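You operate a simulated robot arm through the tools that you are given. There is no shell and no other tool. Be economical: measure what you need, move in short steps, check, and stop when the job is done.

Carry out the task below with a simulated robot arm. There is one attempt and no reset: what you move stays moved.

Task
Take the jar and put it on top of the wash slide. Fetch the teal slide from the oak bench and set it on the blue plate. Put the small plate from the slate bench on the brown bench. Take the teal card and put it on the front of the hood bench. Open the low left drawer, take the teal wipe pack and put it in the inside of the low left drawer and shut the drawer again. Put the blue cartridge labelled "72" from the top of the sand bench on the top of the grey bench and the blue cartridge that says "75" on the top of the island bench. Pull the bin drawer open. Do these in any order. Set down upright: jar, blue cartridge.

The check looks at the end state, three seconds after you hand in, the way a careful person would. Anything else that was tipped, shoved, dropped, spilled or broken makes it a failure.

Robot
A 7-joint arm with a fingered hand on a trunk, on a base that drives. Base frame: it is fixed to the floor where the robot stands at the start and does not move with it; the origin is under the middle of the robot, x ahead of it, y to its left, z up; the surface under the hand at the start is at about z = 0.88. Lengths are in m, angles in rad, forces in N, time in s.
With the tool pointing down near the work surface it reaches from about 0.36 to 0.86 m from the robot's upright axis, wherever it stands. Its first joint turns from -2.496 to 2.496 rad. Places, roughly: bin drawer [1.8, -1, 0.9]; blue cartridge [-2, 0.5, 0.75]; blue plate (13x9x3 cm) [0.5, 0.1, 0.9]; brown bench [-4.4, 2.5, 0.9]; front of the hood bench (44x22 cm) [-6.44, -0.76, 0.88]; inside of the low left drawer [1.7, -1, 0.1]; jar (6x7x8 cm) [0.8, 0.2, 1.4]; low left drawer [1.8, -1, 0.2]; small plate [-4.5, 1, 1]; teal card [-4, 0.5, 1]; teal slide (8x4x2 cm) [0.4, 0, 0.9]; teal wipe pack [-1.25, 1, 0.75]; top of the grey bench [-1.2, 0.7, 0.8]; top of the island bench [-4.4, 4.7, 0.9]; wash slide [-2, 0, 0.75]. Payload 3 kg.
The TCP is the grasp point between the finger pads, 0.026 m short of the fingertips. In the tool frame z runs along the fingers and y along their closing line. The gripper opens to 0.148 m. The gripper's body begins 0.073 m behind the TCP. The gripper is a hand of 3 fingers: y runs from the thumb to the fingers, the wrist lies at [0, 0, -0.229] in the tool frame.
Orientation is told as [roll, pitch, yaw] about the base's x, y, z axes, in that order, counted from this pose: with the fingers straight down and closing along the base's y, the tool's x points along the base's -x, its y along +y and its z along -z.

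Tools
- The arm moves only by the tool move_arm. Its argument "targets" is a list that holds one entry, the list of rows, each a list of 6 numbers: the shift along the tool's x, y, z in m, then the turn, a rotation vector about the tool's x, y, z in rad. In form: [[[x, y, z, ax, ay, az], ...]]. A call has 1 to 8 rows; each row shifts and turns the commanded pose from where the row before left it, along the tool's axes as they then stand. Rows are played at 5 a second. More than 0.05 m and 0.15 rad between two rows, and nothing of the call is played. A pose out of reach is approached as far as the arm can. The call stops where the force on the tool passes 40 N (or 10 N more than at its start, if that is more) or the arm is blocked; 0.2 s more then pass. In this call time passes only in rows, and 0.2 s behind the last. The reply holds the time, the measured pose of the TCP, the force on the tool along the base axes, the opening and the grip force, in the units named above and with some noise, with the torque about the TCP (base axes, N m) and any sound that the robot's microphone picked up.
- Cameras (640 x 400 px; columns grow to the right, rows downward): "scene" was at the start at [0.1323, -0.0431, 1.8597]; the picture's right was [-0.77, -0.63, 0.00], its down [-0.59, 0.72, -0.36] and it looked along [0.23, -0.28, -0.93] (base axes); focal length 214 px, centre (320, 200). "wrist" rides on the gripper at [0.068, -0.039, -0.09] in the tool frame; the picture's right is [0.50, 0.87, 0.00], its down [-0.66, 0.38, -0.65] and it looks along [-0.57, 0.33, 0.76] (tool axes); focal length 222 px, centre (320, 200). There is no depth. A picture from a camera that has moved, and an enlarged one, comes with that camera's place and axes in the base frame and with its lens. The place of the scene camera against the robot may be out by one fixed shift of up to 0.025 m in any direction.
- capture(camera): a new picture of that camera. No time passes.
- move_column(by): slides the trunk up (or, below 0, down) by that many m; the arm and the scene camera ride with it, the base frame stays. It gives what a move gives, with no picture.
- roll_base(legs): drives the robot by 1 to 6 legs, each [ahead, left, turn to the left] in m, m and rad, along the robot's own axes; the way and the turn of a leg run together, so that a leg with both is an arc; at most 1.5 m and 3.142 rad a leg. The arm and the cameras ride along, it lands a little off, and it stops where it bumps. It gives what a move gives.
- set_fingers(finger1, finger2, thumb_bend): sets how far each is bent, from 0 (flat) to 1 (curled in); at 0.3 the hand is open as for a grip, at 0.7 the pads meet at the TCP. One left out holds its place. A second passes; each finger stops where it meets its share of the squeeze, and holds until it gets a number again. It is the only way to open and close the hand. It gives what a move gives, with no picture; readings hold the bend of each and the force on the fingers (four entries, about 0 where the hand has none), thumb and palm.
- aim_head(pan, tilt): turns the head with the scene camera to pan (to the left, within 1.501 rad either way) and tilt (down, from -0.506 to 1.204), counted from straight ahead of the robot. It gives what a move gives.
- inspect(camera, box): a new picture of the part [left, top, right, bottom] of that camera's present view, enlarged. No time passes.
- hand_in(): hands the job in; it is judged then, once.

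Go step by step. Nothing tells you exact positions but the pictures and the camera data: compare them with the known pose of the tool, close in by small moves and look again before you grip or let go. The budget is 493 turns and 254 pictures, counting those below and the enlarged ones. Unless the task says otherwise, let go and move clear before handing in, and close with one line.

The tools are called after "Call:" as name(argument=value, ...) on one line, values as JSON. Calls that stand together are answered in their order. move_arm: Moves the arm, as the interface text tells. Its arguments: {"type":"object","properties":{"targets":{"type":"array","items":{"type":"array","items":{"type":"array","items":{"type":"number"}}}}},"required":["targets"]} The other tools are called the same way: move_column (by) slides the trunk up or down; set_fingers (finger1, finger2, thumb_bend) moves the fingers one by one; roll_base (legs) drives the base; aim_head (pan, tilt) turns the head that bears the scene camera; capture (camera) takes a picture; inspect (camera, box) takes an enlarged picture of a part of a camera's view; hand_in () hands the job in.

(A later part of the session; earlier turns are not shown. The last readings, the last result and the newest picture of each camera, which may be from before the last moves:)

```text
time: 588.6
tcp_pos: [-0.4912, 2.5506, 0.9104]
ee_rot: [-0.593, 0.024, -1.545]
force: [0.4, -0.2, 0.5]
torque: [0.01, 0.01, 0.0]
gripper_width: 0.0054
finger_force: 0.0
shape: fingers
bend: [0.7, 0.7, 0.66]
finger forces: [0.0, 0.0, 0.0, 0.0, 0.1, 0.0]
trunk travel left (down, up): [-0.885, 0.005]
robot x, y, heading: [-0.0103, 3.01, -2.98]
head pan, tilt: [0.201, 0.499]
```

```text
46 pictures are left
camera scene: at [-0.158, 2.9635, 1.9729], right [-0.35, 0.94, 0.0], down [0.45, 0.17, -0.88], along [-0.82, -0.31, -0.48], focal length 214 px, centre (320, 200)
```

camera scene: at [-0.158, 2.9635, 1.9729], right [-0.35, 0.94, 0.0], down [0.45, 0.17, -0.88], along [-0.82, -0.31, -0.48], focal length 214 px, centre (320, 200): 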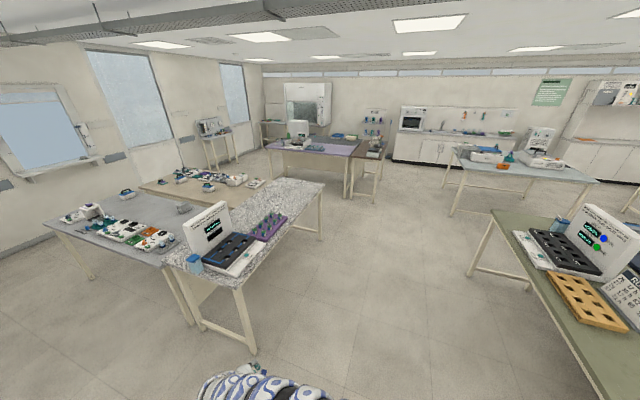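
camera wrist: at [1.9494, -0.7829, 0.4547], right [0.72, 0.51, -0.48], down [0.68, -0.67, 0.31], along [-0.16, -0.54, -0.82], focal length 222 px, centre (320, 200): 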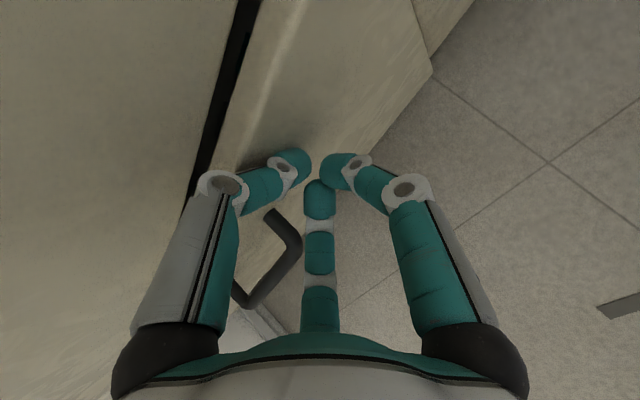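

Good overview: the island is the light-blue bench at right, brown/purple/slate benches ahead. Drive to the open area near (-2.9,2.9), tidy the arm and turn to face +x.

Call:
roll_base(legs=[[1.44, -0.184, 0], [1.44, -0.184, 0], [0, 0, 2.98]])

Call:
move_arm(targets=[[[0, 0, -0.01, -0.12, 0, 0], [0, 0, -0.01, -0.12, 0, 0], [0, 0, -0.01, -0.12, 0, 0], [0, 0, -0.01, -0.12, 0, 0], [0, 0, 0, -0.114, 0, 0], [0.03, -0.03, 0, 0, 0, 0], [0.03, -0.03, 0, 0, 0, 0], [0.03, -0.03, 0, 0, 0, 0]]])

Call:
move_arm(targets=[[[0.03, -0.03, -0.02, 0, 0, 0], [0.03, -0.03, -0.02, 0, 0, 0], [0.03, -0.03, -0.02, 0, 0, 0], [0.03, -0.03, -0.02, 0, 0, 0], [0.03, 0, -0.02, 0, 0, 0], [0.03, 0, -0.02, 0, 0, 0], [0.03, 0, -0.02, 0, 0, 0]]])

```text
time: 609.7
tcp_pos: [-2.3847, 3.2795, 0.9102]
ee_rot: [-0.595, 0.027, 1.455]
force: [-0.2, -0.1, 0.4]
torque: [-0.01, 0.0, -0.02]
gripper_width: 0.0056
finger_force: 0.0
shape: fingers
bend: [0.7, 0.7, 0.66]
finger forces: [0.1, 0.0, 0.0, 0.0, 0.0, 0.0]
trunk travel left (down, up): [-0.885, 0.005]
robot x, y, heading: [-2.9244, 2.896, 0.013]
head pan, tilt: [0.201, 0.499]
```

```text
time: 611.5
tcp_pos: [-2.3205, 3.1825, 0.9486]
ee_rot: [0.002, 0.026, 1.456]
force: [0.2, -0.1, -0.7]
torque: [0.01, -0.01, 0.02]
gripper_width: 0.0057
finger_force: 0.1
shape: fingers
bend: [0.7, 0.7, 0.66]
finger forces: [0.0, 0.0, 0.0, 0.1, 0.0, 0.0]
trunk travel left (down, up): [-0.885, 0.005]
robot x, y, heading: [-2.921, 2.8902, 0.025]
head pan, tilt: [0.201, 0.499]
```

```text
time: 613.1
tcp_pos: [-2.2208, 2.9626, 1.0927]
ee_rot: [0.004, 0.025, 1.455]
force: [2.0, -1.0, 1.9]
torque: [0.1, 0.09, 0.03]
gripper_width: 0.0055
finger_force: 0.0
shape: fingers
bend: [0.7, 0.7, 0.66]
finger forces: [0.1, 0.1, 0.0, 0.0, 0.0, 0.0]
out of reach, approached as far as the arm can: row 7
trunk travel left (down, up): [-0.885, 0.005]
robot x, y, heading: [-2.9238, 2.893, 0.012]
head pan, tilt: [0.201, 0.499]
```

Call:
move_arm(targets=[[[0.02, 0, 0, 0, 0, 0.145], [0.02, 0, 0, 0, 0, 0.145], [0.02, 0, 0, 0, 0, 0.145], [0.02, 0, 0, 0, 0, 0.145], [0.02, 0, 0, 0, 0, 0.145]]])

Call:
move_arm(targets=[[[0, 0, 0, 0, -0.025, 0.145], [0, 0, 0, 0, 0, 0.145], [0, 0, 0, 0, 0, 0.145], [0, 0, 0, 0, 0, 0.145], [0, 0, 0, 0, 0, 0.145]]])

Call:
set_fingers(finger1=0.46, finger2=0.46, thumb_bend=0.46)

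Call:
roll_base(legs=[[0.06, -1.3, 0], [0, -1.3, 0]])

Call:
aim_head(pan=0.0, tilt=0.9)

Call:
capture(camera="scene")

Call:
capture(camera="wrist")

```text
time: 614.3
tcp_pos: [-2.2143, 2.8907, 1.0697]
ee_rot: [-0.016, 0.024, 0.728]
force: [0.8, 0.5, 0.0]
torque: [-0.02, -0.02, -0.02]
gripper_width: 0.0057
finger_force: 0.1
shape: fingers
bend: [0.7, 0.7, 0.66]
finger forces: [0.0, 0.1, 0.0, 0.1, 0.1, 0.1]
out of reach, approached as far as the arm can: row 1, 2, 3, 4, 5
trunk travel left (down, up): [-0.885, 0.005]
robot x, y, heading: [-2.9256, 2.8933, 0.017]
head pan, tilt: [0.201, 0.499]
```

```text
time: 615.5
tcp_pos: [-2.2067, 2.8988, 1.0696]
ee_rot: [-0.012, -0.015, 0.003]
force: [-0.1, -0.4, -1.0]
torque: [0.0, 0.01, -0.01]
gripper_width: 0.0057
finger_force: 0.0
shape: fingers
bend: [0.7, 0.7, 0.66]
finger forces: [0.0, 0.1, 0.0, 0.0, 0.1, 0.1]
out of reach, approached as far as the arm can: row 1
trunk travel left (down, up): [-0.885, 0.005]
robot x, y, heading: [-2.9248, 2.8946, 0.02]
head pan, tilt: [0.201, 0.499]
```

```text
time: 616.5
tcp_pos: [-2.2073, 2.9005, 1.0705]
ee_rot: [-0.009, -0.015, 0.005]
force: [-0.1, -0.9, 0.9]
torque: [0.0, 0.0, 0.0]
gripper_width: 0.075
finger_force: 0.0
shape: fingers
bend: [0.46, 0.46, 0.46]
finger forces: [0.0, 0.1, 0.1, 0.0, 0.0, 0.1]
trunk travel left (down, up): [-0.885, 0.005]
robot x, y, heading: [-2.9236, 2.8941, 0.019]
head pan, tilt: [0.201, 0.499]
```

```text
time: 629.2
tcp_pos: [-2.0986, 0.3102, 1.0702]
ee_rot: [-0.01, -0.015, 0.014]
force: [-0.2, -0.4, 0.0]
torque: [-0.03, -0.05, 0.01]
gripper_width: 0.0746
finger_force: 0.1
shape: fingers
bend: [0.46, 0.46, 0.46]
finger forces: [0.1, 0.0, 0.0, 0.0, 0.0, 0.0]
trunk travel left (down, up): [-0.885, 0.005]
robot x, y, heading: [-2.8208, 0.2986, 0.032]
head pan, tilt: [0.201, 0.499]
```

```text
time: 630.0
tcp_pos: [-2.0979, 0.3108, 1.0704]
ee_rot: [-0.01, -0.016, 0.017]
force: [-0.6, -0.8, 0.2]
torque: [0.0, 0.01, 0.0]
gripper_width: 0.0747
finger_force: 0.1
shape: fingers
bend: [0.46, 0.46, 0.46]
finger forces: [0.0, 0.0, 0.1, 0.0, 0.0, 0.0]
trunk travel left (down, up): [-0.885, 0.005]
robot x, y, heading: [-2.8138, 0.2954, 0.028]
head pan, tilt: [0.0, 0.901]
```

```text
45 pictures are left
camera scene: at [-2.6435, 0.3023, 1.9391], right [0.03, -1.0, 0.0], down [-0.78, -0.02, -0.62], along [0.62, 0.02, -0.78], focal length 214 px, centre (320, 200)
```

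scene: 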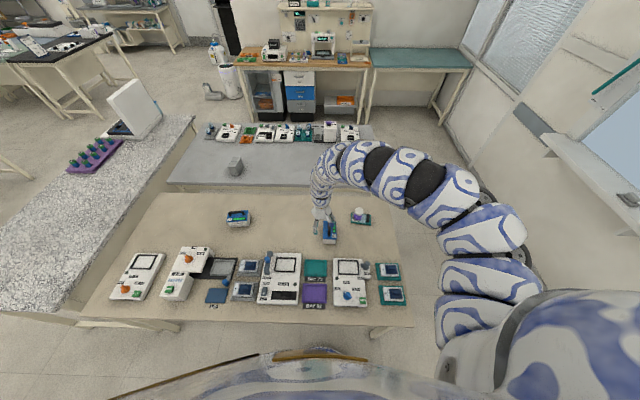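

```text
44 pictures are left
camera wrist: at [-2.1671, 0.2712, 1.1582], right [-0.51, 0.86, -0.02], down [0.64, 0.4, 0.66], along [0.57, 0.33, -0.75], focal length 222 px, centre (320, 200)
```

wrist: 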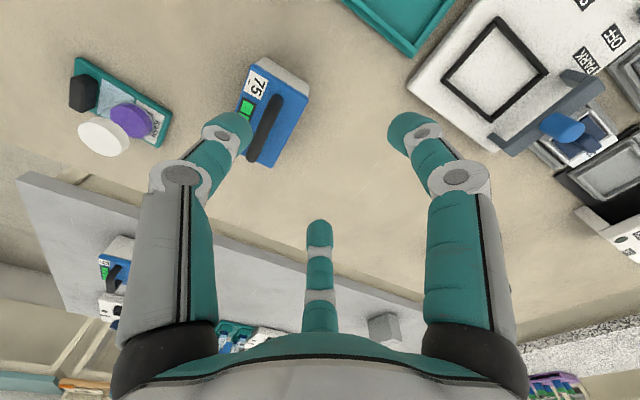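

The jar is still fine on the slide. Cartridge 75's handle runs along x with centre ≈(-2.034,0.270). Move over it and lower.

Call:
move_arm(targets=[[[-0.032, -0.02, 0, 0, 0.015, 0], [-0.032, -0.021, 0, 0, 0, 0]]])

Call:
move_column(by=-0.115)

Call:
capture(camera="wrist")

```text
time: 630.6
tcp_pos: [-2.0314, 0.2705, 1.0712]
ee_rot: [-0.011, -0.002, 0.014]
force: [-0.3, 0.8, -1.1]
torque: [0.01, -0.01, 0.0]
gripper_width: 0.0749
finger_force: 0.1
shape: fingers
bend: [0.46, 0.46, 0.46]
finger forces: [0.0, 0.0, 0.0, 0.1, 0.0, 0.1]
trunk travel left (down, up): [-0.885, 0.005]
robot x, y, heading: [-2.8148, 0.2957, 0.025]
head pan, tilt: [0.0, 0.901]
```

```text
time: 632.1
tcp_pos: [-2.0342, 0.2703, 0.9559]
ee_rot: [-0.01, -0.003, 0.016]
force: [-0.3, -0.3, -0.5]
torque: [0.02, 0.01, -0.05]
gripper_width: 0.0752
finger_force: 0.0
shape: fingers
bend: [0.46, 0.46, 0.46]
finger forces: [0.0, 0.0, 0.1, 0.0, 0.0, 0.0]
trunk travel left (down, up): [-0.77, 0.12]
robot x, y, heading: [-2.8189, 0.2947, 0.029]
head pan, tilt: [0.0, 0.901]
```

```text
43 pictures are left
camera wrist: at [-2.101, 0.2314, 1.0456], right [-0.51, 0.86, -0.01], down [0.65, 0.4, 0.65], along [0.56, 0.33, -0.76], focal length 222 px, centre (320, 200)
```

wrist: 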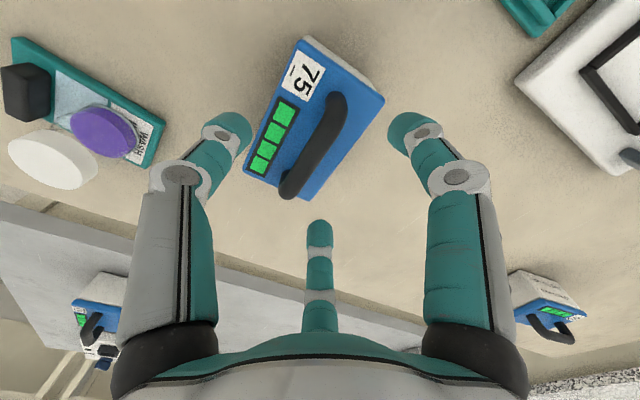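

Call:
move_arm(targets=[[[0.002, -0.006, 0, 0, 0, 0]]])

Call:
move_column(by=-0.05)

Call:
set_fingers(finger1=0.56, finger2=0.56, thumb_bend=0.58)

Call:
set_fingers(finger1=0.67, finger2=0.67, thumb_bend=0.69)

Call:
capture(camera="wrist")

```text
time: 632.5
tcp_pos: [-2.0359, 0.2651, 0.9552]
ee_rot: [-0.012, -0.002, 0.017]
force: [-0.1, -0.5, 0.6]
torque: [0.02, -0.02, 0.04]
gripper_width: 0.0749
finger_force: 0.1
shape: fingers
bend: [0.46, 0.46, 0.46]
finger forces: [0.0, 0.0, 0.0, 0.1, 0.0, 0.0]
trunk travel left (down, up): [-0.77, 0.12]
robot x, y, heading: [-2.8181, 0.3026, 0.028]
head pan, tilt: [0.0, 0.901]
```

```text
time: 633.4
tcp_pos: [-2.0359, 0.2646, 0.9066]
ee_rot: [-0.014, -0.002, 0.017]
force: [-0.4, -0.2, -0.1]
torque: [0.01, 0.0, -0.01]
gripper_width: 0.0749
finger_force: 0.1
shape: fingers
bend: [0.46, 0.46, 0.46]
finger forces: [0.1, 0.0, 0.0, 0.0, 0.0, 0.0]
trunk travel left (down, up): [-0.72, 0.17]
robot x, y, heading: [-2.8128, 0.2991, 0.031]
head pan, tilt: [0.0, 0.901]
```

```text
time: 634.4
tcp_pos: [-2.0358, 0.2647, 0.9073]
ee_rot: [-0.009, -0.004, 0.016]
force: [-0.3, 0.1, -0.2]
torque: [0.01, 0.02, 0.01]
gripper_width: 0.0416
finger_force: 0.0
shape: fingers
bend: [0.56, 0.56, 0.57]
finger forces: [0.1, 0.1, 0.0, 0.1, 0.1, 0.1]
trunk travel left (down, up): [-0.72, 0.17]
robot x, y, heading: [-2.816, 0.298, 0.028]
head pan, tilt: [0.0, 0.901]
```

```text
time: 635.4
tcp_pos: [-2.0355, 0.2642, 0.9066]
ee_rot: [-0.011, 0.0, 0.014]
force: [-0.4, 0.7, -0.5]
torque: [0.0, -0.01, 0.0]
gripper_width: 0.0075
finger_force: 1.9
shape: fingers
bend: [0.66, 0.66, 0.68]
finger forces: [0.7, 1.3, 0.0, 0.0, 1.4, 0.1]
trunk travel left (down, up): [-0.72, 0.17]
robot x, y, heading: [-2.8196, 0.3023, 0.024]
head pan, tilt: [0.0, 0.901]
```

```text
42 pictures are left
camera wrist: at [-2.1026, 0.2254, 0.9954], right [-0.51, 0.86, -0.01], down [0.65, 0.4, 0.65], along [0.56, 0.33, -0.76], focal length 222 px, centre (320, 200)
```

wrist: 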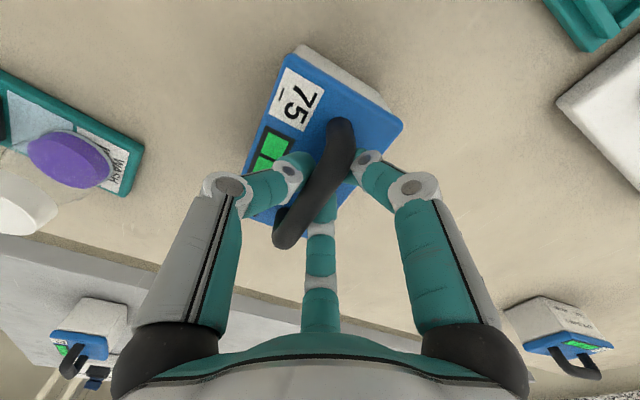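

Call:
set_fingers(finger1=0.71, finger2=0.71, thumb_bend=0.73)

Call:
move_column(by=0.05)

Call:
capture(camera="wrist")

```text
time: 636.4
tcp_pos: [-2.0349, 0.2644, 0.9058]
ee_rot: [-0.012, 0.0, 0.016]
force: [0.4, -0.4, 0.6]
torque: [0.03, 0.0, 0.04]
gripper_width: 0.0037
finger_force: 6.0
shape: fingers
bend: [0.68, 0.67, 0.69]
finger forces: [2.5, 3.1, 0.0, 0.0, 5.5, 0.0]
trunk travel left (down, up): [-0.72, 0.17]
robot x, y, heading: [-2.8179, 0.3033, 0.029]
head pan, tilt: [0.0, 0.901]
```

```text
time: 637.4
tcp_pos: [-2.0347, 0.2646, 0.9553]
ee_rot: [-0.011, -0.001, 0.015]
force: [0.8, -0.9, -4.1]
torque: [0.01, 0.0, 0.01]
gripper_width: 0.0017
finger_force: 5.2
shape: fingers
bend: [0.69, 0.67, 0.69]
finger forces: [2.1, 3.3, 0.1, 0.0, 5.4, 0.1]
trunk travel left (down, up): [-0.77, 0.12]
robot x, y, heading: [-2.8153, 0.2949, 0.03]
head pan, tilt: [0.0, 0.901]
```

```text
41 pictures are left
camera wrist: at [-2.1023, 0.2253, 1.0452], right [-0.51, 0.86, -0.01], down [0.65, 0.4, 0.65], along [0.56, 0.33, -0.76], focal length 222 px, centre (320, 200)
```

wrist: 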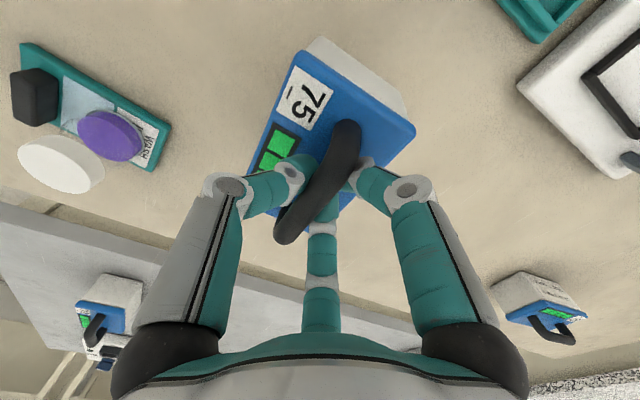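

Held by the handle. Raise and drive to the open area, then look toward the island.

Call:
move_column(by=0.12)

Call:
roll_base(legs=[[-0.08, 0.2, 0], [0, 1.2, 0], [0, 1.2, 0], [0, 0, 2.4]])

Call:
aim_head(pan=0.0, tilt=0.55)

Call:
capture(camera="scene")

```text
time: 638.9
tcp_pos: [-2.0359, 0.2636, 1.0753]
ee_rot: [-0.01, 0.0, 0.016]
force: [0.1, 0.0, -4.8]
torque: [0.0, 0.04, -0.02]
gripper_width: 0.0017
finger_force: 5.2
shape: fingers
bend: [0.69, 0.67, 0.69]
finger forces: [2.3, 3.4, 0.0, 0.1, 5.3, 0.0]
trunk travel left (down, up): [-0.89, 0.0]
robot x, y, heading: [-2.8166, 0.2965, 0.023]
head pan, tilt: [0.0, 0.901]
```

```text
time: 657.5
tcp_pos: [-3.5144, 3.427, 1.0755]
ee_rot: [-0.01, 0.0, 2.426]
force: [0.0, -0.3, -5.0]
torque: [-0.03, -0.03, 0.03]
gripper_width: 0.0009
finger_force: 5.8
shape: fingers
bend: [0.69, 0.68, 0.69]
finger forces: [2.1, 3.4, 0.0, 0.0, 5.2, 0.0]
trunk travel left (down, up): [-0.89, 0.0]
robot x, y, heading: [-2.9522, 2.8771, 2.44]
head pan, tilt: [0.0, 0.901]
```

```text
time: 658.4
tcp_pos: [-3.513, 3.4277, 1.0761]
ee_rot: [-0.013, 0.0, 2.426]
force: [-0.5, 0.2, -5.2]
torque: [0.02, -0.01, -0.01]
gripper_width: 0.0012
finger_force: 5.4
shape: fingers
bend: [0.69, 0.68, 0.69]
finger forces: [2.1, 3.4, 0.0, 0.0, 5.2, 0.0]
trunk travel left (down, up): [-0.89, 0.0]
robot x, y, heading: [-2.9535, 2.8806, 2.436]
head pan, tilt: [0.0, 0.55]
```

```text
40 pictures are left
camera scene: at [-3.0673, 2.9927, 1.9732], right [0.65, 0.76, 0.0], down [0.4, -0.34, -0.85], along [-0.65, 0.55, -0.52], focal length 214 px, centre (320, 200)
```

scene: 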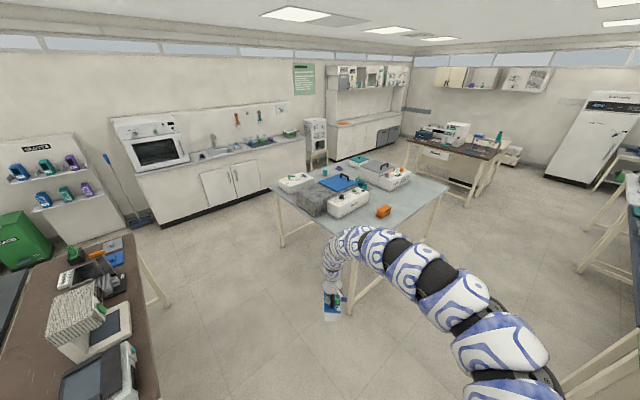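

The island's free spot is near its right-hand edge at about (-3.88,4.72). Approach it from the +x side.

Call:
roll_base(legs=[[0, 0, 0.705], [0.0, -0.9, 0], [0.13, -0.88, 0]])

Call:
aim_head(pan=0.0, tilt=0.9)

Call:
capture(camera="scene")

```text
time: 669.2
tcp_pos: [-3.8504, 4.7157, 1.0763]
ee_rot: [-0.008, 0.0, 3.123]
force: [-0.5, -0.2, -4.8]
torque: [-0.02, 0.0, 0.01]
gripper_width: 0.0009
finger_force: 5.2
shape: fingers
bend: [0.69, 0.68, 0.69]
finger forces: [2.2, 3.5, 0.0, 0.1, 5.2, 0.0]
trunk travel left (down, up): [-0.89, 0.0]
robot x, y, heading: [-3.07, 4.656, 3.134]
head pan, tilt: [0.0, 0.55]
```

```text
time: 670.1
tcp_pos: [-3.8491, 4.7161, 1.0758]
ee_rot: [-0.011, 0.0, 3.123]
force: [-0.4, 0.3, -4.0]
torque: [-0.03, -0.05, 0.0]
gripper_width: 0.001
finger_force: 5.2
shape: fingers
bend: [0.69, 0.68, 0.69]
finger forces: [2.3, 3.3, 0.0, 0.0, 5.3, 0.0]
trunk travel left (down, up): [-0.89, 0.0]
robot x, y, heading: [-3.0718, 4.6557, 3.132]
head pan, tilt: [0.0, 0.901]
```

```text
39 pictures are left
camera scene: at [-3.2106, 4.6573, 1.9441], right [0.01, 1.0, 0.0], down [0.78, -0.01, -0.62], along [-0.62, 0.01, -0.78], focal length 214 px, centre (320, 200)
```

scene: 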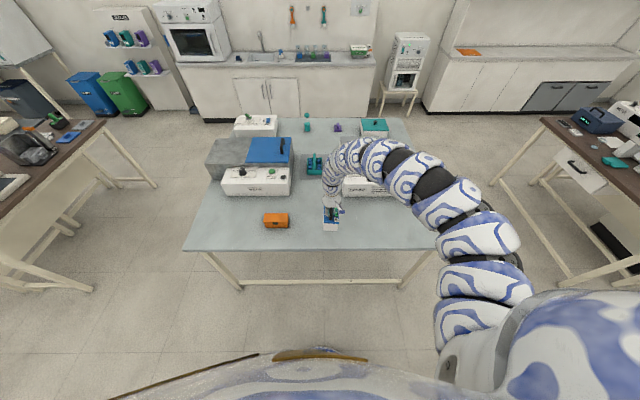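

The spot below is clear. Lower gently.

Call:
move_column(by=-0.04)

Call:
move_column(by=-0.012)

Call:
move_column(by=-0.01)

Call:
move_column(by=-0.008)

```text
time: 670.9
tcp_pos: [-3.8488, 4.7165, 1.0366]
ee_rot: [-0.012, 0.001, 3.12]
force: [0.6, -0.4, -5.1]
torque: [0.01, -0.03, -0.02]
gripper_width: 0.0006
finger_force: 5.1
shape: fingers
bend: [0.69, 0.68, 0.69]
finger forces: [2.2, 3.3, 0.1, 0.0, 5.2, 0.0]
trunk travel left (down, up): [-0.85, 0.04]
robot x, y, heading: [-3.0707, 4.6571, 3.134]
head pan, tilt: [0.0, 0.901]
```

```text
time: 671.5
tcp_pos: [-3.8489, 4.7166, 1.0249]
ee_rot: [-0.012, 0.0, 3.122]
force: [-0.5, -0.3, -4.1]
torque: [-0.01, -0.04, 0.01]
gripper_width: 0.0009
finger_force: 5.3
shape: fingers
bend: [0.69, 0.68, 0.69]
finger forces: [2.2, 3.6, 0.0, 0.0, 5.2, 0.1]
trunk travel left (down, up): [-0.838, 0.052]
robot x, y, heading: [-3.0714, 4.6586, 3.135]
head pan, tilt: [0.0, 0.901]
```

```text
time: 672.1
tcp_pos: [-3.849, 4.7162, 1.0135]
ee_rot: [-0.014, 0.0, 3.121]
force: [-0.5, -0.1, -5.0]
torque: [-0.06, -0.03, -0.01]
gripper_width: 0.001
finger_force: 5.9
shape: fingers
bend: [0.69, 0.68, 0.69]
finger forces: [2.3, 3.4, 0.0, 0.1, 5.2, 0.1]
trunk travel left (down, up): [-0.828, 0.062]
robot x, y, heading: [-3.0737, 4.6559, 3.132]
head pan, tilt: [0.0, 0.901]
```

```text
time: 672.7
tcp_pos: [-3.8505, 4.7156, 1.0064]
ee_rot: [-0.011, -0.001, 3.124]
force: [0.0, 0.1, -4.6]
torque: [0.02, -0.06, 0.0]
gripper_width: 0.001
finger_force: 5.2
shape: fingers
bend: [0.69, 0.68, 0.69]
finger forces: [2.2, 3.4, 0.0, 0.0, 5.2, 0.0]
trunk travel left (down, up): [-0.82, 0.07]
robot x, y, heading: [-3.0682, 4.6527, 3.132]
head pan, tilt: [0.0, 0.901]
```

Call:
move_column(by=-0.007)

Call:
move_column(by=-0.007)

Call:
move_column(by=-0.007)

Call:
capture(camera="wrist")

```text
time: 673.2
tcp_pos: [-3.8497, 4.7164, 0.9989]
ee_rot: [-0.011, 0.001, 3.122]
force: [-0.3, 0.1, -4.8]
torque: [0.0, -0.02, 0.01]
gripper_width: 0.001
finger_force: 4.8
shape: fingers
bend: [0.69, 0.68, 0.69]
finger forces: [2.1, 3.5, 0.1, 0.0, 5.2, 0.0]
trunk travel left (down, up): [-0.813, 0.077]
robot x, y, heading: [-3.0709, 4.6539, 3.133]
head pan, tilt: [0.0, 0.901]
```

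```text
time: 673.8
tcp_pos: [-3.8491, 4.7158, 0.9917]
ee_rot: [-0.011, 0.0, 3.122]
force: [-0.4, -0.6, -4.2]
torque: [-0.01, 0.05, 0.01]
gripper_width: 0.0007
finger_force: 5.8
shape: fingers
bend: [0.69, 0.68, 0.71]
finger forces: [3.1, 3.3, 0.0, 0.1, 4.8, 0.0]
trunk travel left (down, up): [-0.806, 0.084]
robot x, y, heading: [-3.0673, 4.6564, 3.13]
head pan, tilt: [0.0, 0.901]
```

```text
time: 674.3
tcp_pos: [-3.8482, 4.7158, 0.9859]
ee_rot: [-0.013, 0.0, 3.123]
force: [-0.1, 0.0, -3.4]
torque: [0.02, 0.07, -0.04]
gripper_width: 0.0005
finger_force: 4.8
shape: fingers
bend: [0.69, 0.69, 0.71]
finger forces: [3.6, 2.9, 0.0, 0.0, 4.4, 0.1]
trunk travel left (down, up): [-0.799, 0.091]
robot x, y, heading: [-3.075, 4.6553, 3.139]
head pan, tilt: [0.0, 0.901]
```

```text
38 pictures are left
camera wrist: at [-3.7811, 4.7527, 1.0743], right [0.48, -0.88, -0.01], down [-0.66, -0.37, 0.65], along [-0.57, -0.31, -0.76], focal length 222 px, centre (320, 200)
```

wrist: 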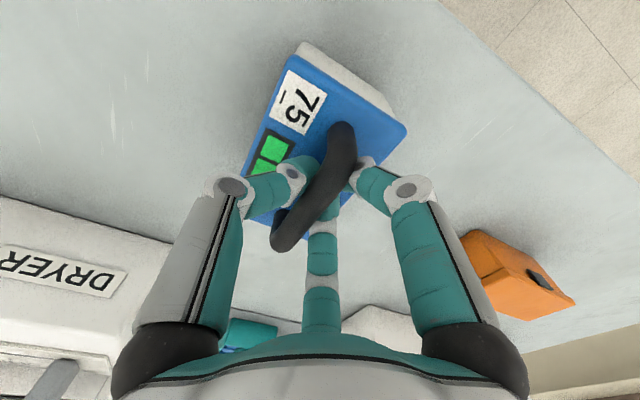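

It is touching down. A little more, then open.

Call:
move_column(by=-0.006)

Call:
set_fingers(finger1=0.6, finger2=0.6, thumb_bend=0.6)

Call:
move_column(by=0.006)

Call:
set_fingers(finger1=0.48, finger2=0.48, thumb_bend=0.48)

```text
time: 674.9
tcp_pos: [-3.8493, 4.7165, 0.9798]
ee_rot: [-0.012, -0.002, 3.122]
force: [0.3, 0.1, -0.1]
torque: [0.03, 0.05, 0.04]
gripper_width: 0.0
finger_force: 2.7
shape: fingers
bend: [0.69, 0.69, 0.72]
finger forces: [1.2, 0.8, 0.0, 0.0, 3.1, 0.0]
trunk travel left (down, up): [-0.793, 0.097]
robot x, y, heading: [-3.0728, 4.6556, 3.132]
head pan, tilt: [0.0, 0.901]
```

```text
time: 675.9
tcp_pos: [-3.849, 4.7164, 0.9808]
ee_rot: [-0.012, -0.002, 3.122]
force: [-4.1, 1.0, 29.3]
torque: [0.14, 0.21, 0.02]
gripper_width: 0.0215
finger_force: 13.7
shape: fingers
bend: [0.63, 0.62, 0.61]
finger forces: [5.9, 10.8, 0.0, 0.1, 11.6, 0.0]
trunk travel left (down, up): [-0.793, 0.097]
robot x, y, heading: [-3.072, 4.6551, 3.136]
head pan, tilt: [0.0, 0.901]
```

```text
time: 676.4
tcp_pos: [-3.848, 4.716, 0.9852]
ee_rot: [-0.012, 0.001, 3.124]
force: [-0.6, 0.1, -0.4]
torque: [0.0, 0.01, -0.03]
gripper_width: 0.0289
finger_force: 0.0
shape: fingers
bend: [0.6, 0.6, 0.6]
finger forces: [0.1, 0.0, 0.1, 0.0, 0.0, 0.1]
trunk travel left (down, up): [-0.799, 0.091]
robot x, y, heading: [-3.069, 4.6552, 3.134]
head pan, tilt: [0.0, 0.901]
```

```text
time: 677.4
tcp_pos: [-3.8491, 4.7165, 0.9855]
ee_rot: [-0.011, -0.001, 3.122]
force: [0.8, 0.2, -0.2]
torque: [0.01, -0.03, 0.01]
gripper_width: 0.0682
finger_force: 0.0
shape: fingers
bend: [0.48, 0.48, 0.48]
finger forces: [0.0, 0.0, 0.1, 0.0, 0.0, 0.0]
trunk travel left (down, up): [-0.799, 0.091]
robot x, y, heading: [-3.0728, 4.6564, 3.133]
head pan, tilt: [0.0, 0.901]
```

Released. Rise and back off; check.

Call:
move_column(by=0.09)

Call:
roll_base(legs=[[-0.25, 0, 0]])

Call:
capture(camera="scene")

```text
time: 678.7
tcp_pos: [-3.8486, 4.7161, 1.0746]
ee_rot: [-0.01, 0.0, 3.121]
force: [-0.4, -0.3, -1.2]
torque: [-0.01, -0.03, -0.02]
gripper_width: 0.0682
finger_force: 0.1
shape: fingers
bend: [0.48, 0.48, 0.48]
finger forces: [0.1, 0.0, 0.1, 0.0, 0.0, 0.0]
trunk travel left (down, up): [-0.889, 0.001]
robot x, y, heading: [-3.0736, 4.6567, 3.129]
head pan, tilt: [0.0, 0.901]
```

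```text
time: 680.5
tcp_pos: [-3.6005, 4.714, 1.0766]
ee_rot: [-0.011, -0.001, 3.121]
force: [-0.5, 0.4, 0.2]
torque: [0.02, 0.0, -0.02]
gripper_width: 0.0682
finger_force: 0.0
shape: fingers
bend: [0.48, 0.48, 0.48]
finger forces: [0.1, 0.0, 0.0, 0.0, 0.0, 0.0]
trunk travel left (down, up): [-0.889, 0.001]
robot x, y, heading: [-2.8235, 4.6543, 3.129]
head pan, tilt: [0.0, 0.901]
```

```text
37 pictures are left
camera scene: at [-2.9598, 4.6551, 1.9432], right [0.01, 1.0, 0.0], down [0.78, -0.01, -0.62], along [-0.62, 0.01, -0.78], focal length 214 px, centre (320, 200)
```

scene: 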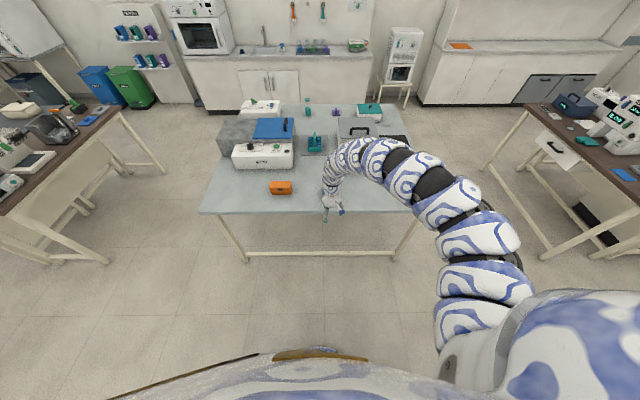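

Next the small plate and teal card. Drive south down the corridor facing -y and look right at the purple/slate benches.

Call:
roll_base(legs=[[0, 0, 1.57], [1.2, 0, 0], [1.2, 0, 0], [1.1, 0, 0]])

Call:
aim_head(pan=-1.45, tilt=0.55)

Call:
capture(camera="scene")

```text
time: 701.3
tcp_pos: [-2.9869, 0.3684, 1.0749]
ee_rot: [-0.014, -0.001, -1.613]
force: [0.0, -0.1, -0.5]
torque: [-0.02, -0.01, -0.04]
gripper_width: 0.068
finger_force: 0.0
shape: fingers
bend: [0.48, 0.48, 0.48]
finger forces: [0.1, 0.1, 0.1, 0.1, 0.0, 0.0]
trunk travel left (down, up): [-0.889, 0.001]
robot x, y, heading: [-2.9123, 1.1511, -1.597]
head pan, tilt: [0.0, 0.901]
```

```text
time: 702.9
tcp_pos: [-2.9869, 0.3693, 1.075]
ee_rot: [-0.014, 0.0, -1.611]
force: [0.6, 0.3, -0.3]
torque: [-0.05, -0.01, 0.01]
gripper_width: 0.0687
finger_force: 0.1
shape: fingers
bend: [0.48, 0.48, 0.48]
finger forces: [0.1, 0.0, 0.1, 0.0, 0.0, 0.0]
trunk travel left (down, up): [-0.889, 0.001]
robot x, y, heading: [-2.9059, 1.1431, -1.601]
head pan, tilt: [-1.45, 0.55]
```

```text
36 pictures are left
camera scene: at [-2.9844, 1.0572, 1.9723], right [-0.09, 1.0, 0.0], down [0.52, 0.05, -0.85], along [-0.85, -0.08, -0.52], focal length 214 px, centre (320, 200)
```

scene: 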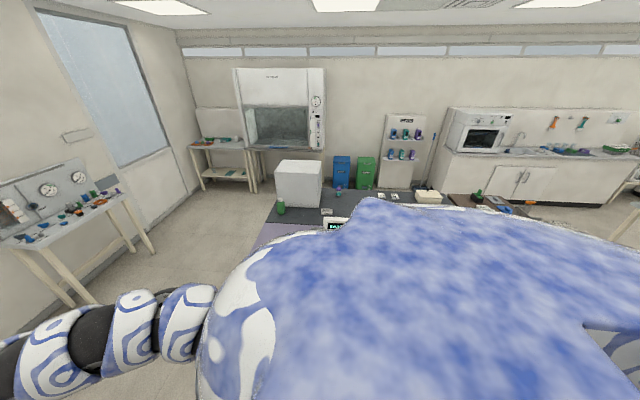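

My own shoulder blocks the view. Step right a bit, retract the arm slightly, and turn to face -x.

Call:
move_arm(targets=[[[0.04, 0, 0, 0, 0, 0], [0.04, 0, 0, 0, 0, 0], [0.04, 0, 0, 0, 0, 0]]])

Call:
roll_base(legs=[[0, 0.09, 0], [0, 0, -1.54]])

Call:
aim_head(pan=0.1, tilt=0.6)

Call:
capture(camera="scene")

```text
time: 703.7
tcp_pos: [-2.9711, 0.4274, 1.0737]
ee_rot: [-0.012, 0.002, -1.612]
force: [-0.5, -0.4, 0.2]
torque: [0.0, 0.01, -0.01]
gripper_width: 0.0687
finger_force: 0.1
shape: fingers
bend: [0.48, 0.48, 0.48]
finger forces: [0.1, 0.0, 0.1, 0.0, 0.1, 0.0]
out of reach, approached as far as the arm can: row 2, 3
trunk travel left (down, up): [-0.889, 0.001]
robot x, y, heading: [-2.9122, 1.1462, -1.599]
head pan, tilt: [-1.45, 0.55]
```

```text
time: 708.6
tcp_pos: [-3.5393, 1.1872, 1.072]
ee_rot: [-0.011, 0.0, 3.124]
force: [0.0, 0.5, 0.5]
torque: [0.0, 0.01, 0.01]
gripper_width: 0.0683
finger_force: 0.1
shape: fingers
bend: [0.48, 0.48, 0.48]
finger forces: [0.0, 0.0, 0.0, 0.0, 0.0, 0.0]
trunk travel left (down, up): [-0.889, 0.001]
robot x, y, heading: [-2.8193, 1.1463, 3.136]
head pan, tilt: [-1.45, 0.55]
```

```text
time: 710.2
tcp_pos: [-3.5388, 1.1882, 1.0727]
ee_rot: [-0.013, 0.001, 3.125]
force: [-0.1, 1.5, -0.7]
torque: [0.01, -0.01, -0.01]
gripper_width: 0.0683
finger_force: 0.0
shape: fingers
bend: [0.48, 0.48, 0.48]
finger forces: [0.1, 0.0, 0.0, 0.1, 0.0, 0.0]
trunk travel left (down, up): [-0.889, 0.001]
robot x, y, heading: [-2.8155, 1.1413, 3.139]
head pan, tilt: [0.099, 0.6]
```

```text
35 pictures are left
camera scene: at [-2.9706, 1.1353, 1.9678], right [-0.09, 1.0, 0.0], down [0.56, 0.05, -0.83], along [-0.82, -0.08, -0.57], focal length 214 px, centre (320, 200)
```

scene: 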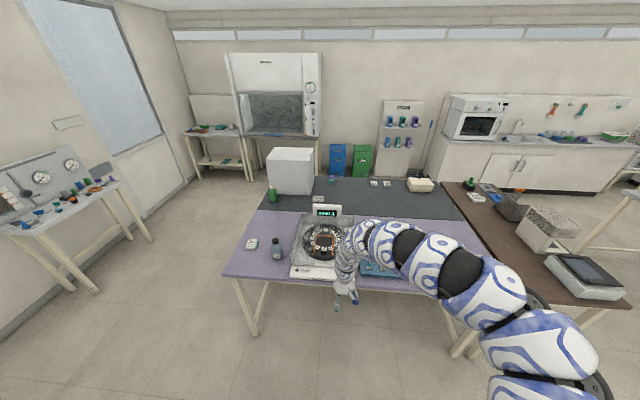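

Zoom on the purple and slate benches to find the teal card and small plate.

Call:
inspect(camera="scene", box=[225, 165, 345, 285])

Call:
inspect(camera="scene", box=[340, 160, 480, 260])

```text
3.33 times, centred on (285, 225) of scene
camera zoom: at [-2.9706, 1.1353, 1.9678], right [-0.09, 1.0, 0.0], down [0.56, 0.05, -0.83], along [-0.82, -0.08, -0.57], focal length 715 px, centre (437, 117)
```

zoom: 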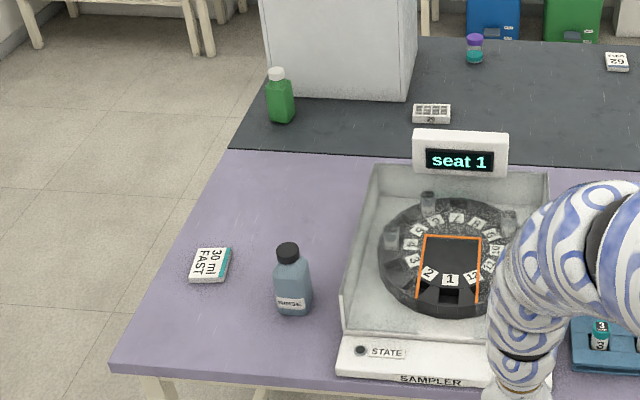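

```text
4.00 times, centred on (410, 210) of scene
camera zoom: at [-2.9706, 1.1353, 1.9678], right [-0.09, 1.0, 0.0], down [0.56, 0.05, -0.83], along [-0.82, -0.08, -0.57], focal length 858 px, centre (-40, 160)
```

zoom: 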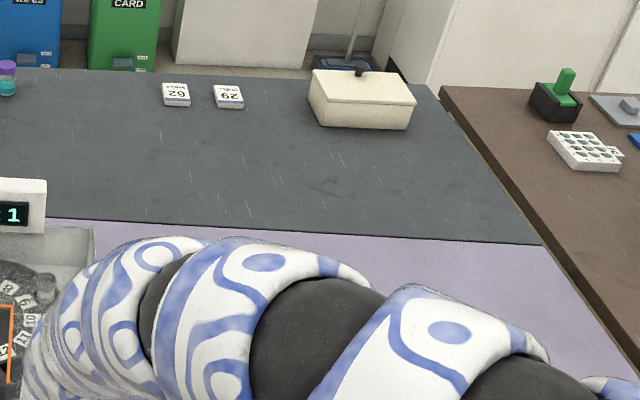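

Found: the teal card ("30 ml FAST") at ≈(-3.93,0.59) on the purple bench and the small white plate at ≈(-4.51,0.97) on the slate bench. Both are reachable from the bench end at y≈0.49. Drive there for the card first.

Call:
roll_base(legs=[[0, 1.3, 0], [1.15, 0, 0], [0, 0, -1.57]])

Call:
capture(camera="wrist")

```text
time: 726.0
tcp_pos: [-3.918, 0.5797, 1.0723]
ee_rot: [-0.013, 0.002, 1.53]
force: [-0.1, 0.2, -0.6]
torque: [0.01, -0.02, 0.01]
gripper_width: 0.0685
finger_force: 0.0
shape: fingers
bend: [0.48, 0.48, 0.48]
finger forces: [0.0, 0.0, 0.0, 0.1, 0.0, 0.1]
trunk travel left (down, up): [-0.889, 0.001]
robot x, y, heading: [-3.9819, -0.1369, 1.538]
head pan, tilt: [0.099, 0.6]
```

```text
32 pictures are left
camera wrist: at [-3.8832, 0.511, 1.163], right [-0.89, -0.46, -0.01], down [-0.36, 0.67, 0.65], along [-0.29, 0.58, -0.76], focal length 222 px, centre (320, 200)
```

wrist: 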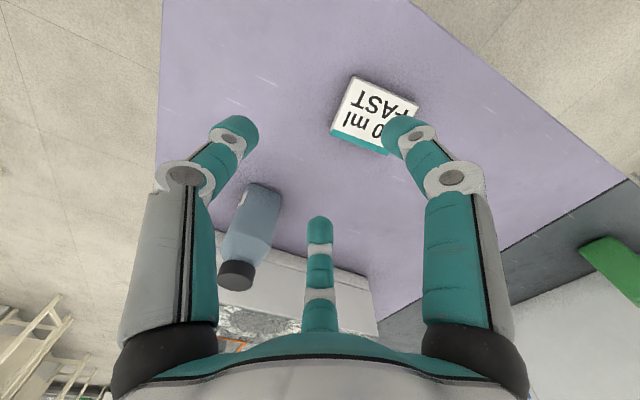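

Card centre ≈(-3.976,0.569), about 7.5×6.6 cm, turned ~8°. Align and lower over it.

Call:
move_arm(targets=[[[0.007, 0.029, 0, 0, 0, -0.07], [0.006, 0.029, 0, 0, 0, -0.075]]])

Call:
set_fingers(finger1=0.42, finger2=0.42, thumb_bend=0.42)

Call:
move_column(by=-0.1)

Call:
capture(camera="wrist")

```text
time: 726.6
tcp_pos: [-3.9761, 0.567, 1.0715]
ee_rot: [-0.012, 0.006, 1.673]
force: [0.5, 0.5, 0.0]
torque: [-0.03, 0.01, 0.0]
gripper_width: 0.0683
finger_force: 0.1
shape: fingers
bend: [0.48, 0.48, 0.48]
finger forces: [0.0, 0.0, 0.0, 0.1, 0.1, 0.0]
trunk travel left (down, up): [-0.889, 0.001]
robot x, y, heading: [-3.978, -0.14, 1.539]
head pan, tilt: [0.099, 0.6]
```

```text
time: 727.6
tcp_pos: [-3.9762, 0.5684, 1.0719]
ee_rot: [-0.012, 0.005, 1.673]
force: [0.0, -0.1, 0.6]
torque: [-0.01, -0.05, 0.01]
gripper_width: 0.0878
finger_force: 0.0
shape: fingers
bend: [0.42, 0.42, 0.42]
finger forces: [0.0, 0.0, 0.0, 0.0, 0.0, 0.0]
trunk travel left (down, up): [-0.889, 0.001]
robot x, y, heading: [-3.9788, -0.1418, 1.542]
head pan, tilt: [0.099, 0.6]
```

```text
time: 729.0
tcp_pos: [-3.9749, 0.5673, 0.9717]
ee_rot: [-0.013, 0.004, 1.672]
force: [0.6, -0.2, -1.1]
torque: [0.02, 0.0, -0.03]
gripper_width: 0.088
finger_force: 0.0
shape: fingers
bend: [0.42, 0.42, 0.42]
finger forces: [0.0, 0.0, 0.1, 0.0, 0.0, 0.0]
trunk travel left (down, up): [-0.789, 0.101]
robot x, y, heading: [-3.9803, -0.137, 1.538]
head pan, tilt: [0.099, 0.6]
```

```text
31 pictures are left
camera wrist: at [-3.9312, 0.5042, 1.0619], right [-0.81, -0.59, -0.01], down [-0.45, 0.61, 0.65], along [-0.37, 0.53, -0.76], focal length 222 px, centre (320, 200)
```

wrist: 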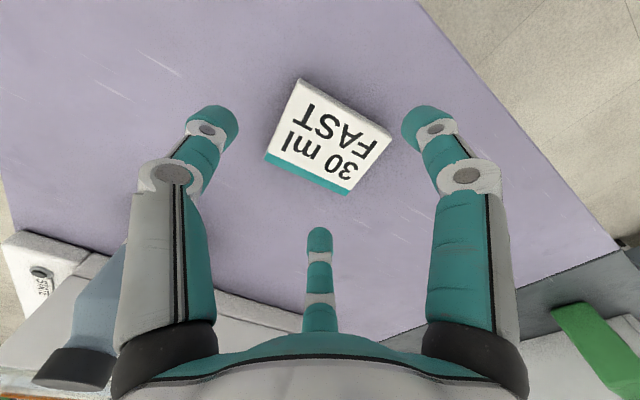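

Call:
move_arm(targets=[[[0.006, 0, 0, 0, 0, 0]]])

Call:
move_column(by=-0.03)

Call:
move_column(by=-0.008)

Call:
move_column(by=-0.005)

```text
time: 729.4
tcp_pos: [-3.9755, 0.5648, 0.9731]
ee_rot: [-0.01, 0.007, 1.675]
force: [-0.3, -0.3, -0.1]
torque: [0.03, -0.02, -0.03]
gripper_width: 0.0879
finger_force: 0.1
shape: fingers
bend: [0.42, 0.42, 0.42]
finger forces: [0.1, 0.0, 0.0, 0.1, 0.0, 0.0]
trunk travel left (down, up): [-0.789, 0.101]
robot x, y, heading: [-3.9814, -0.1378, 1.539]
head pan, tilt: [0.099, 0.6]
```

```text
time: 730.1
tcp_pos: [-3.9759, 0.5633, 0.9432]
ee_rot: [-0.011, 0.007, 1.674]
force: [0.6, -0.1, 0.2]
torque: [-0.04, -0.03, 0.02]
gripper_width: 0.0878
finger_force: 0.1
shape: fingers
bend: [0.42, 0.42, 0.42]
finger forces: [0.1, 0.0, 0.0, 0.1, 0.0, 0.1]
trunk travel left (down, up): [-0.759, 0.131]
robot x, y, heading: [-3.9798, -0.1376, 1.538]
head pan, tilt: [0.099, 0.6]
```

```text
time: 730.7
tcp_pos: [-3.9755, 0.5645, 0.9356]
ee_rot: [-0.013, 0.007, 1.673]
force: [-0.2, -0.3, 0.5]
torque: [0.05, -0.02, -0.01]
gripper_width: 0.088
finger_force: 0.2
shape: fingers
bend: [0.42, 0.42, 0.42]
finger forces: [0.0, 0.1, 0.1, 0.1, 0.0, 0.0]
trunk travel left (down, up): [-0.751, 0.139]
robot x, y, heading: [-3.9832, -0.138, 1.539]
head pan, tilt: [0.099, 0.6]
```

```text
time: 731.2
tcp_pos: [-3.9761, 0.564, 0.9298]
ee_rot: [-0.011, 0.008, 1.673]
force: [0.0, 0.9, -0.2]
torque: [0.02, 0.02, 0.0]
gripper_width: 0.0878
finger_force: 0.0
shape: fingers
bend: [0.42, 0.42, 0.42]
finger forces: [0.0, 0.1, 0.0, 0.0, 0.0, 0.0]
trunk travel left (down, up): [-0.746, 0.144]
robot x, y, heading: [-3.9823, -0.1395, 1.537]
head pan, tilt: [0.099, 0.6]
```

Call:
move_column(by=-0.005)

Call:
move_column(by=-0.005)

Call:
move_column(by=-0.005)

```text
time: 731.8
tcp_pos: [-3.9763, 0.5637, 0.9255]
ee_rot: [-0.011, 0.008, 1.674]
force: [0.4, 0.5, 0.5]
torque: [0.0, 0.0, -0.01]
gripper_width: 0.0879
finger_force: 0.2
shape: fingers
bend: [0.42, 0.42, 0.42]
finger forces: [0.0, 0.3, 0.0, 0.0, 0.0, 0.0]
trunk travel left (down, up): [-0.741, 0.149]
robot x, y, heading: [-3.9765, -0.1342, 1.542]
head pan, tilt: [0.099, 0.6]
```

```text
time: 732.3
tcp_pos: [-3.9754, 0.5642, 0.9203]
ee_rot: [-0.012, 0.006, 1.674]
force: [-0.1, 0.1, 0.2]
torque: [0.02, 0.01, 0.0]
gripper_width: 0.0881
finger_force: 0.3
shape: fingers
bend: [0.42, 0.42, 0.42]
finger forces: [0.0, 0.2, 0.1, 0.0, 0.0, 0.0]
trunk travel left (down, up): [-0.736, 0.154]
robot x, y, heading: [-3.9784, -0.1354, 1.542]
head pan, tilt: [0.099, 0.6]
```

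```text
time: 732.9
tcp_pos: [-3.9766, 0.5638, 0.916]
ee_rot: [-0.012, 0.005, 1.674]
force: [0.0, 0.5, -0.1]
torque: [0.03, 0.01, -0.01]
gripper_width: 0.0879
finger_force: 0.5
shape: fingers
bend: [0.42, 0.42, 0.42]
finger forces: [0.0, 0.1, 0.1, 0.1, 0.0, 0.1]
trunk travel left (down, up): [-0.731, 0.159]
robot x, y, heading: [-3.9828, -0.1321, 1.539]
head pan, tilt: [0.099, 0.6]
```

Call:
move_column(by=-0.004)

Call:
set_fingers(finger1=0.5, finger2=0.5, thumb_bend=0.5)

Call:
set_fingers(finger1=0.62, finger2=0.62, thumb_bend=0.62)

Call:
capture(camera="wrist")

```text
time: 733.4
tcp_pos: [-3.9761, 0.5639, 0.912]
ee_rot: [-0.013, 0.007, 1.674]
force: [0.8, -1.3, 12.3]
torque: [0.54, 0.46, 0.0]
gripper_width: 0.0884
finger_force: 6.2
shape: fingers
bend: [0.42, 0.41, 0.42]
finger forces: [0.6, 11.9, 0.0, 0.0, 0.0, 0.0]
trunk travel left (down, up): [-0.727, 0.163]
robot x, y, heading: [-3.9823, -0.1366, 1.545]
head pan, tilt: [0.099, 0.6]
```

```text
time: 734.4
tcp_pos: [-3.9756, 0.5636, 0.9134]
ee_rot: [-0.012, 0.005, 1.674]
force: [-2.6, 2.8, 35.4]
torque: [-0.14, 0.77, 0.04]
gripper_width: 0.072
finger_force: 17.5
shape: fingers
bend: [0.45, 0.43, 0.5]
finger forces: [17.2, 13.2, 0.2, 0.0, 5.0, 0.0]
trunk travel left (down, up): [-0.727, 0.163]
robot x, y, heading: [-3.9841, -0.1434, 1.542]
head pan, tilt: [0.099, 0.6]
```

```text
time: 735.4
tcp_pos: [-3.977, 0.5617, 0.9125]
ee_rot: [-0.011, 0.004, 1.673]
force: [-6.3, -1.7, 43.0]
torque: [-0.24, 1.39, -0.03]
gripper_width: 0.0476
finger_force: 21.0
shape: fingers
bend: [0.47, 0.45, 0.62]
finger forces: [22.9, 19.7, 0.0, 0.0, 0.0, 0.0]
trunk travel left (down, up): [-0.727, 0.163]
robot x, y, heading: [-3.9803, -0.1375, 1.543]
head pan, tilt: [0.099, 0.6]
```

```text
30 pictures are left
camera wrist: at [-3.9318, 0.4988, 1.0031], right [-0.81, -0.59, -0.01], down [-0.45, 0.61, 0.65], along [-0.37, 0.53, -0.76], focal length 222 px, centre (320, 200)
```

wrist: 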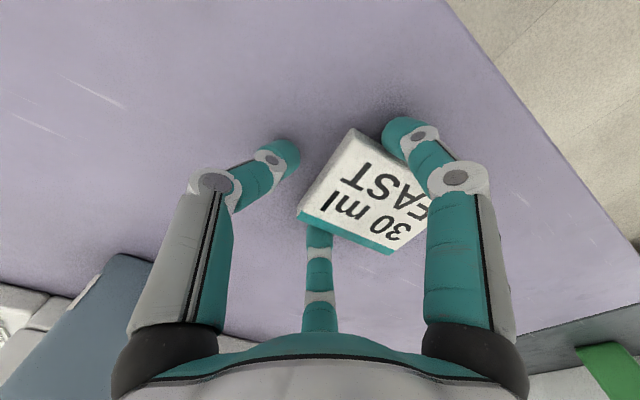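

The fingertips are pressing on the bench. Rise 1 cm and re-close evenly.

Call:
set_fingers(finger1=0.42, finger2=0.42, thumb_bend=0.5)

Call:
move_column(by=0.008)

Call:
set_fingers(finger1=0.5, finger2=0.5, thumb_bend=0.54)

Call:
set_fingers(finger1=0.62, finger2=0.62, thumb_bend=0.64)

Call:
capture(camera="wrist")

```text
time: 736.4
tcp_pos: [-3.9754, 0.5638, 0.9137]
ee_rot: [-0.012, 0.003, 1.674]
force: [4.7, 0.9, 40.5]
torque: [0.2, 0.92, -0.02]
gripper_width: 0.0673
finger_force: 20.4
shape: fingers
bend: [0.46, 0.44, 0.5]
finger forces: [17.2, 22.8, 0.0, 0.0, 1.3, 0.1]
trunk travel left (down, up): [-0.727, 0.163]
robot x, y, heading: [-3.9801, -0.138, 1.537]
head pan, tilt: [0.099, 0.6]
```

```text
time: 737.0
tcp_pos: [-3.9763, 0.5625, 0.9173]
ee_rot: [-0.013, 0.01, 1.674]
force: [-0.1, -0.4, -0.3]
torque: [-0.01, 0.05, 0.01]
gripper_width: 0.0756
finger_force: 0.2
shape: fingers
bend: [0.42, 0.42, 0.5]
finger forces: [0.0, 0.0, 0.1, 0.0, 0.0, 0.0]
trunk travel left (down, up): [-0.735, 0.155]
robot x, y, heading: [-3.9804, -0.1372, 1.541]
head pan, tilt: [0.099, 0.6]
```

```text
time: 738.0
tcp_pos: [-3.9755, 0.5632, 0.9187]
ee_rot: [-0.01, 0.007, 1.673]
force: [0.0, -0.8, -0.2]
torque: [-0.03, 0.01, -0.02]
gripper_width: 0.0584
finger_force: 0.9
shape: fingers
bend: [0.48, 0.48, 0.54]
finger forces: [1.4, 1.4, 0.0, 0.0, 0.1, 0.0]
trunk travel left (down, up): [-0.735, 0.155]
robot x, y, heading: [-3.9799, -0.1359, 1.535]
head pan, tilt: [0.099, 0.6]
```

```text
time: 739.0
tcp_pos: [-3.9758, 0.5634, 0.9183]
ee_rot: [-0.013, 0.007, 1.676]
force: [0.5, 0.5, -0.5]
torque: [0.01, 0.03, -0.01]
gripper_width: 0.0374
finger_force: 9.7
shape: fingers
bend: [0.52, 0.52, 0.64]
finger forces: [9.9, 10.0, 0.0, 0.0, 0.0, 0.1]
trunk travel left (down, up): [-0.735, 0.155]
robot x, y, heading: [-3.9805, -0.1362, 1.54]
head pan, tilt: [0.099, 0.6]
```

```text
29 pictures are left
camera wrist: at [-3.9312, 0.5007, 1.0092], right [-0.81, -0.59, -0.01], down [-0.45, 0.62, 0.64], along [-0.37, 0.53, -0.76], focal length 222 px, centre (320, 200)
```

wrist: 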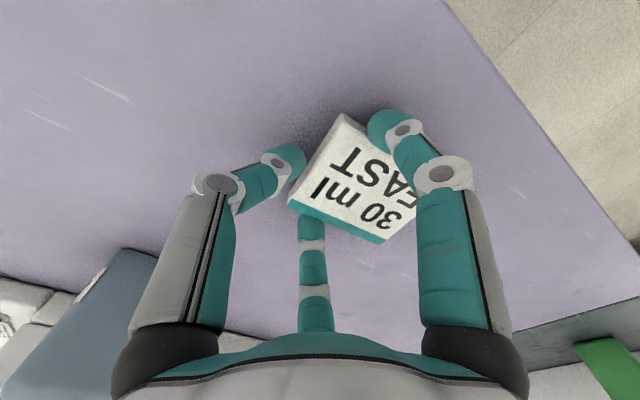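

Call:
set_fingers(thumb_bend=0.72)

Call:
move_column(by=0.06)

Call:
capture(camera="wrist")

```text
time: 740.0
tcp_pos: [-3.975, 0.5628, 0.9203]
ee_rot: [-0.012, 0.006, 1.673]
force: [-0.2, -0.1, -0.2]
torque: [0.01, 0.03, 0.02]
gripper_width: 0.0338
finger_force: 12.6
shape: fingers
bend: [0.52, 0.51, 0.69]
finger forces: [10.8, 10.9, 0.0, 0.0, 3.5, 0.1]
trunk travel left (down, up): [-0.735, 0.155]
robot x, y, heading: [-3.9788, -0.1363, 1.545]
head pan, tilt: [0.099, 0.6]
```

```text
time: 741.0
tcp_pos: [-3.9758, 0.5648, 0.9779]
ee_rot: [-0.012, 0.006, 1.674]
force: [0.3, 0.3, -0.7]
torque: [-0.03, -0.02, 0.0]
gripper_width: 0.0335
finger_force: 13.0
shape: fingers
bend: [0.52, 0.51, 0.69]
finger forces: [11.0, 10.9, 0.0, 0.1, 4.4, 0.1]
trunk travel left (down, up): [-0.795, 0.095]
robot x, y, heading: [-3.9777, -0.1359, 1.542]
head pan, tilt: [0.099, 0.6]
```

```text
28 pictures are left
camera wrist: at [-3.9311, 0.5009, 1.0691], right [-0.81, -0.59, -0.01], down [-0.45, 0.62, 0.64], along [-0.37, 0.53, -0.76], focal length 222 px, centre (320, 200)
```

wrist: 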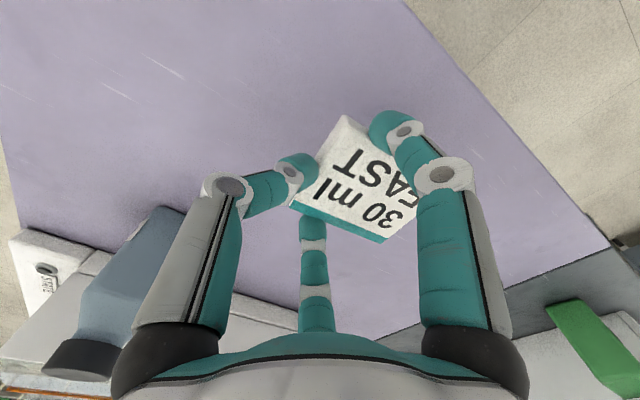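

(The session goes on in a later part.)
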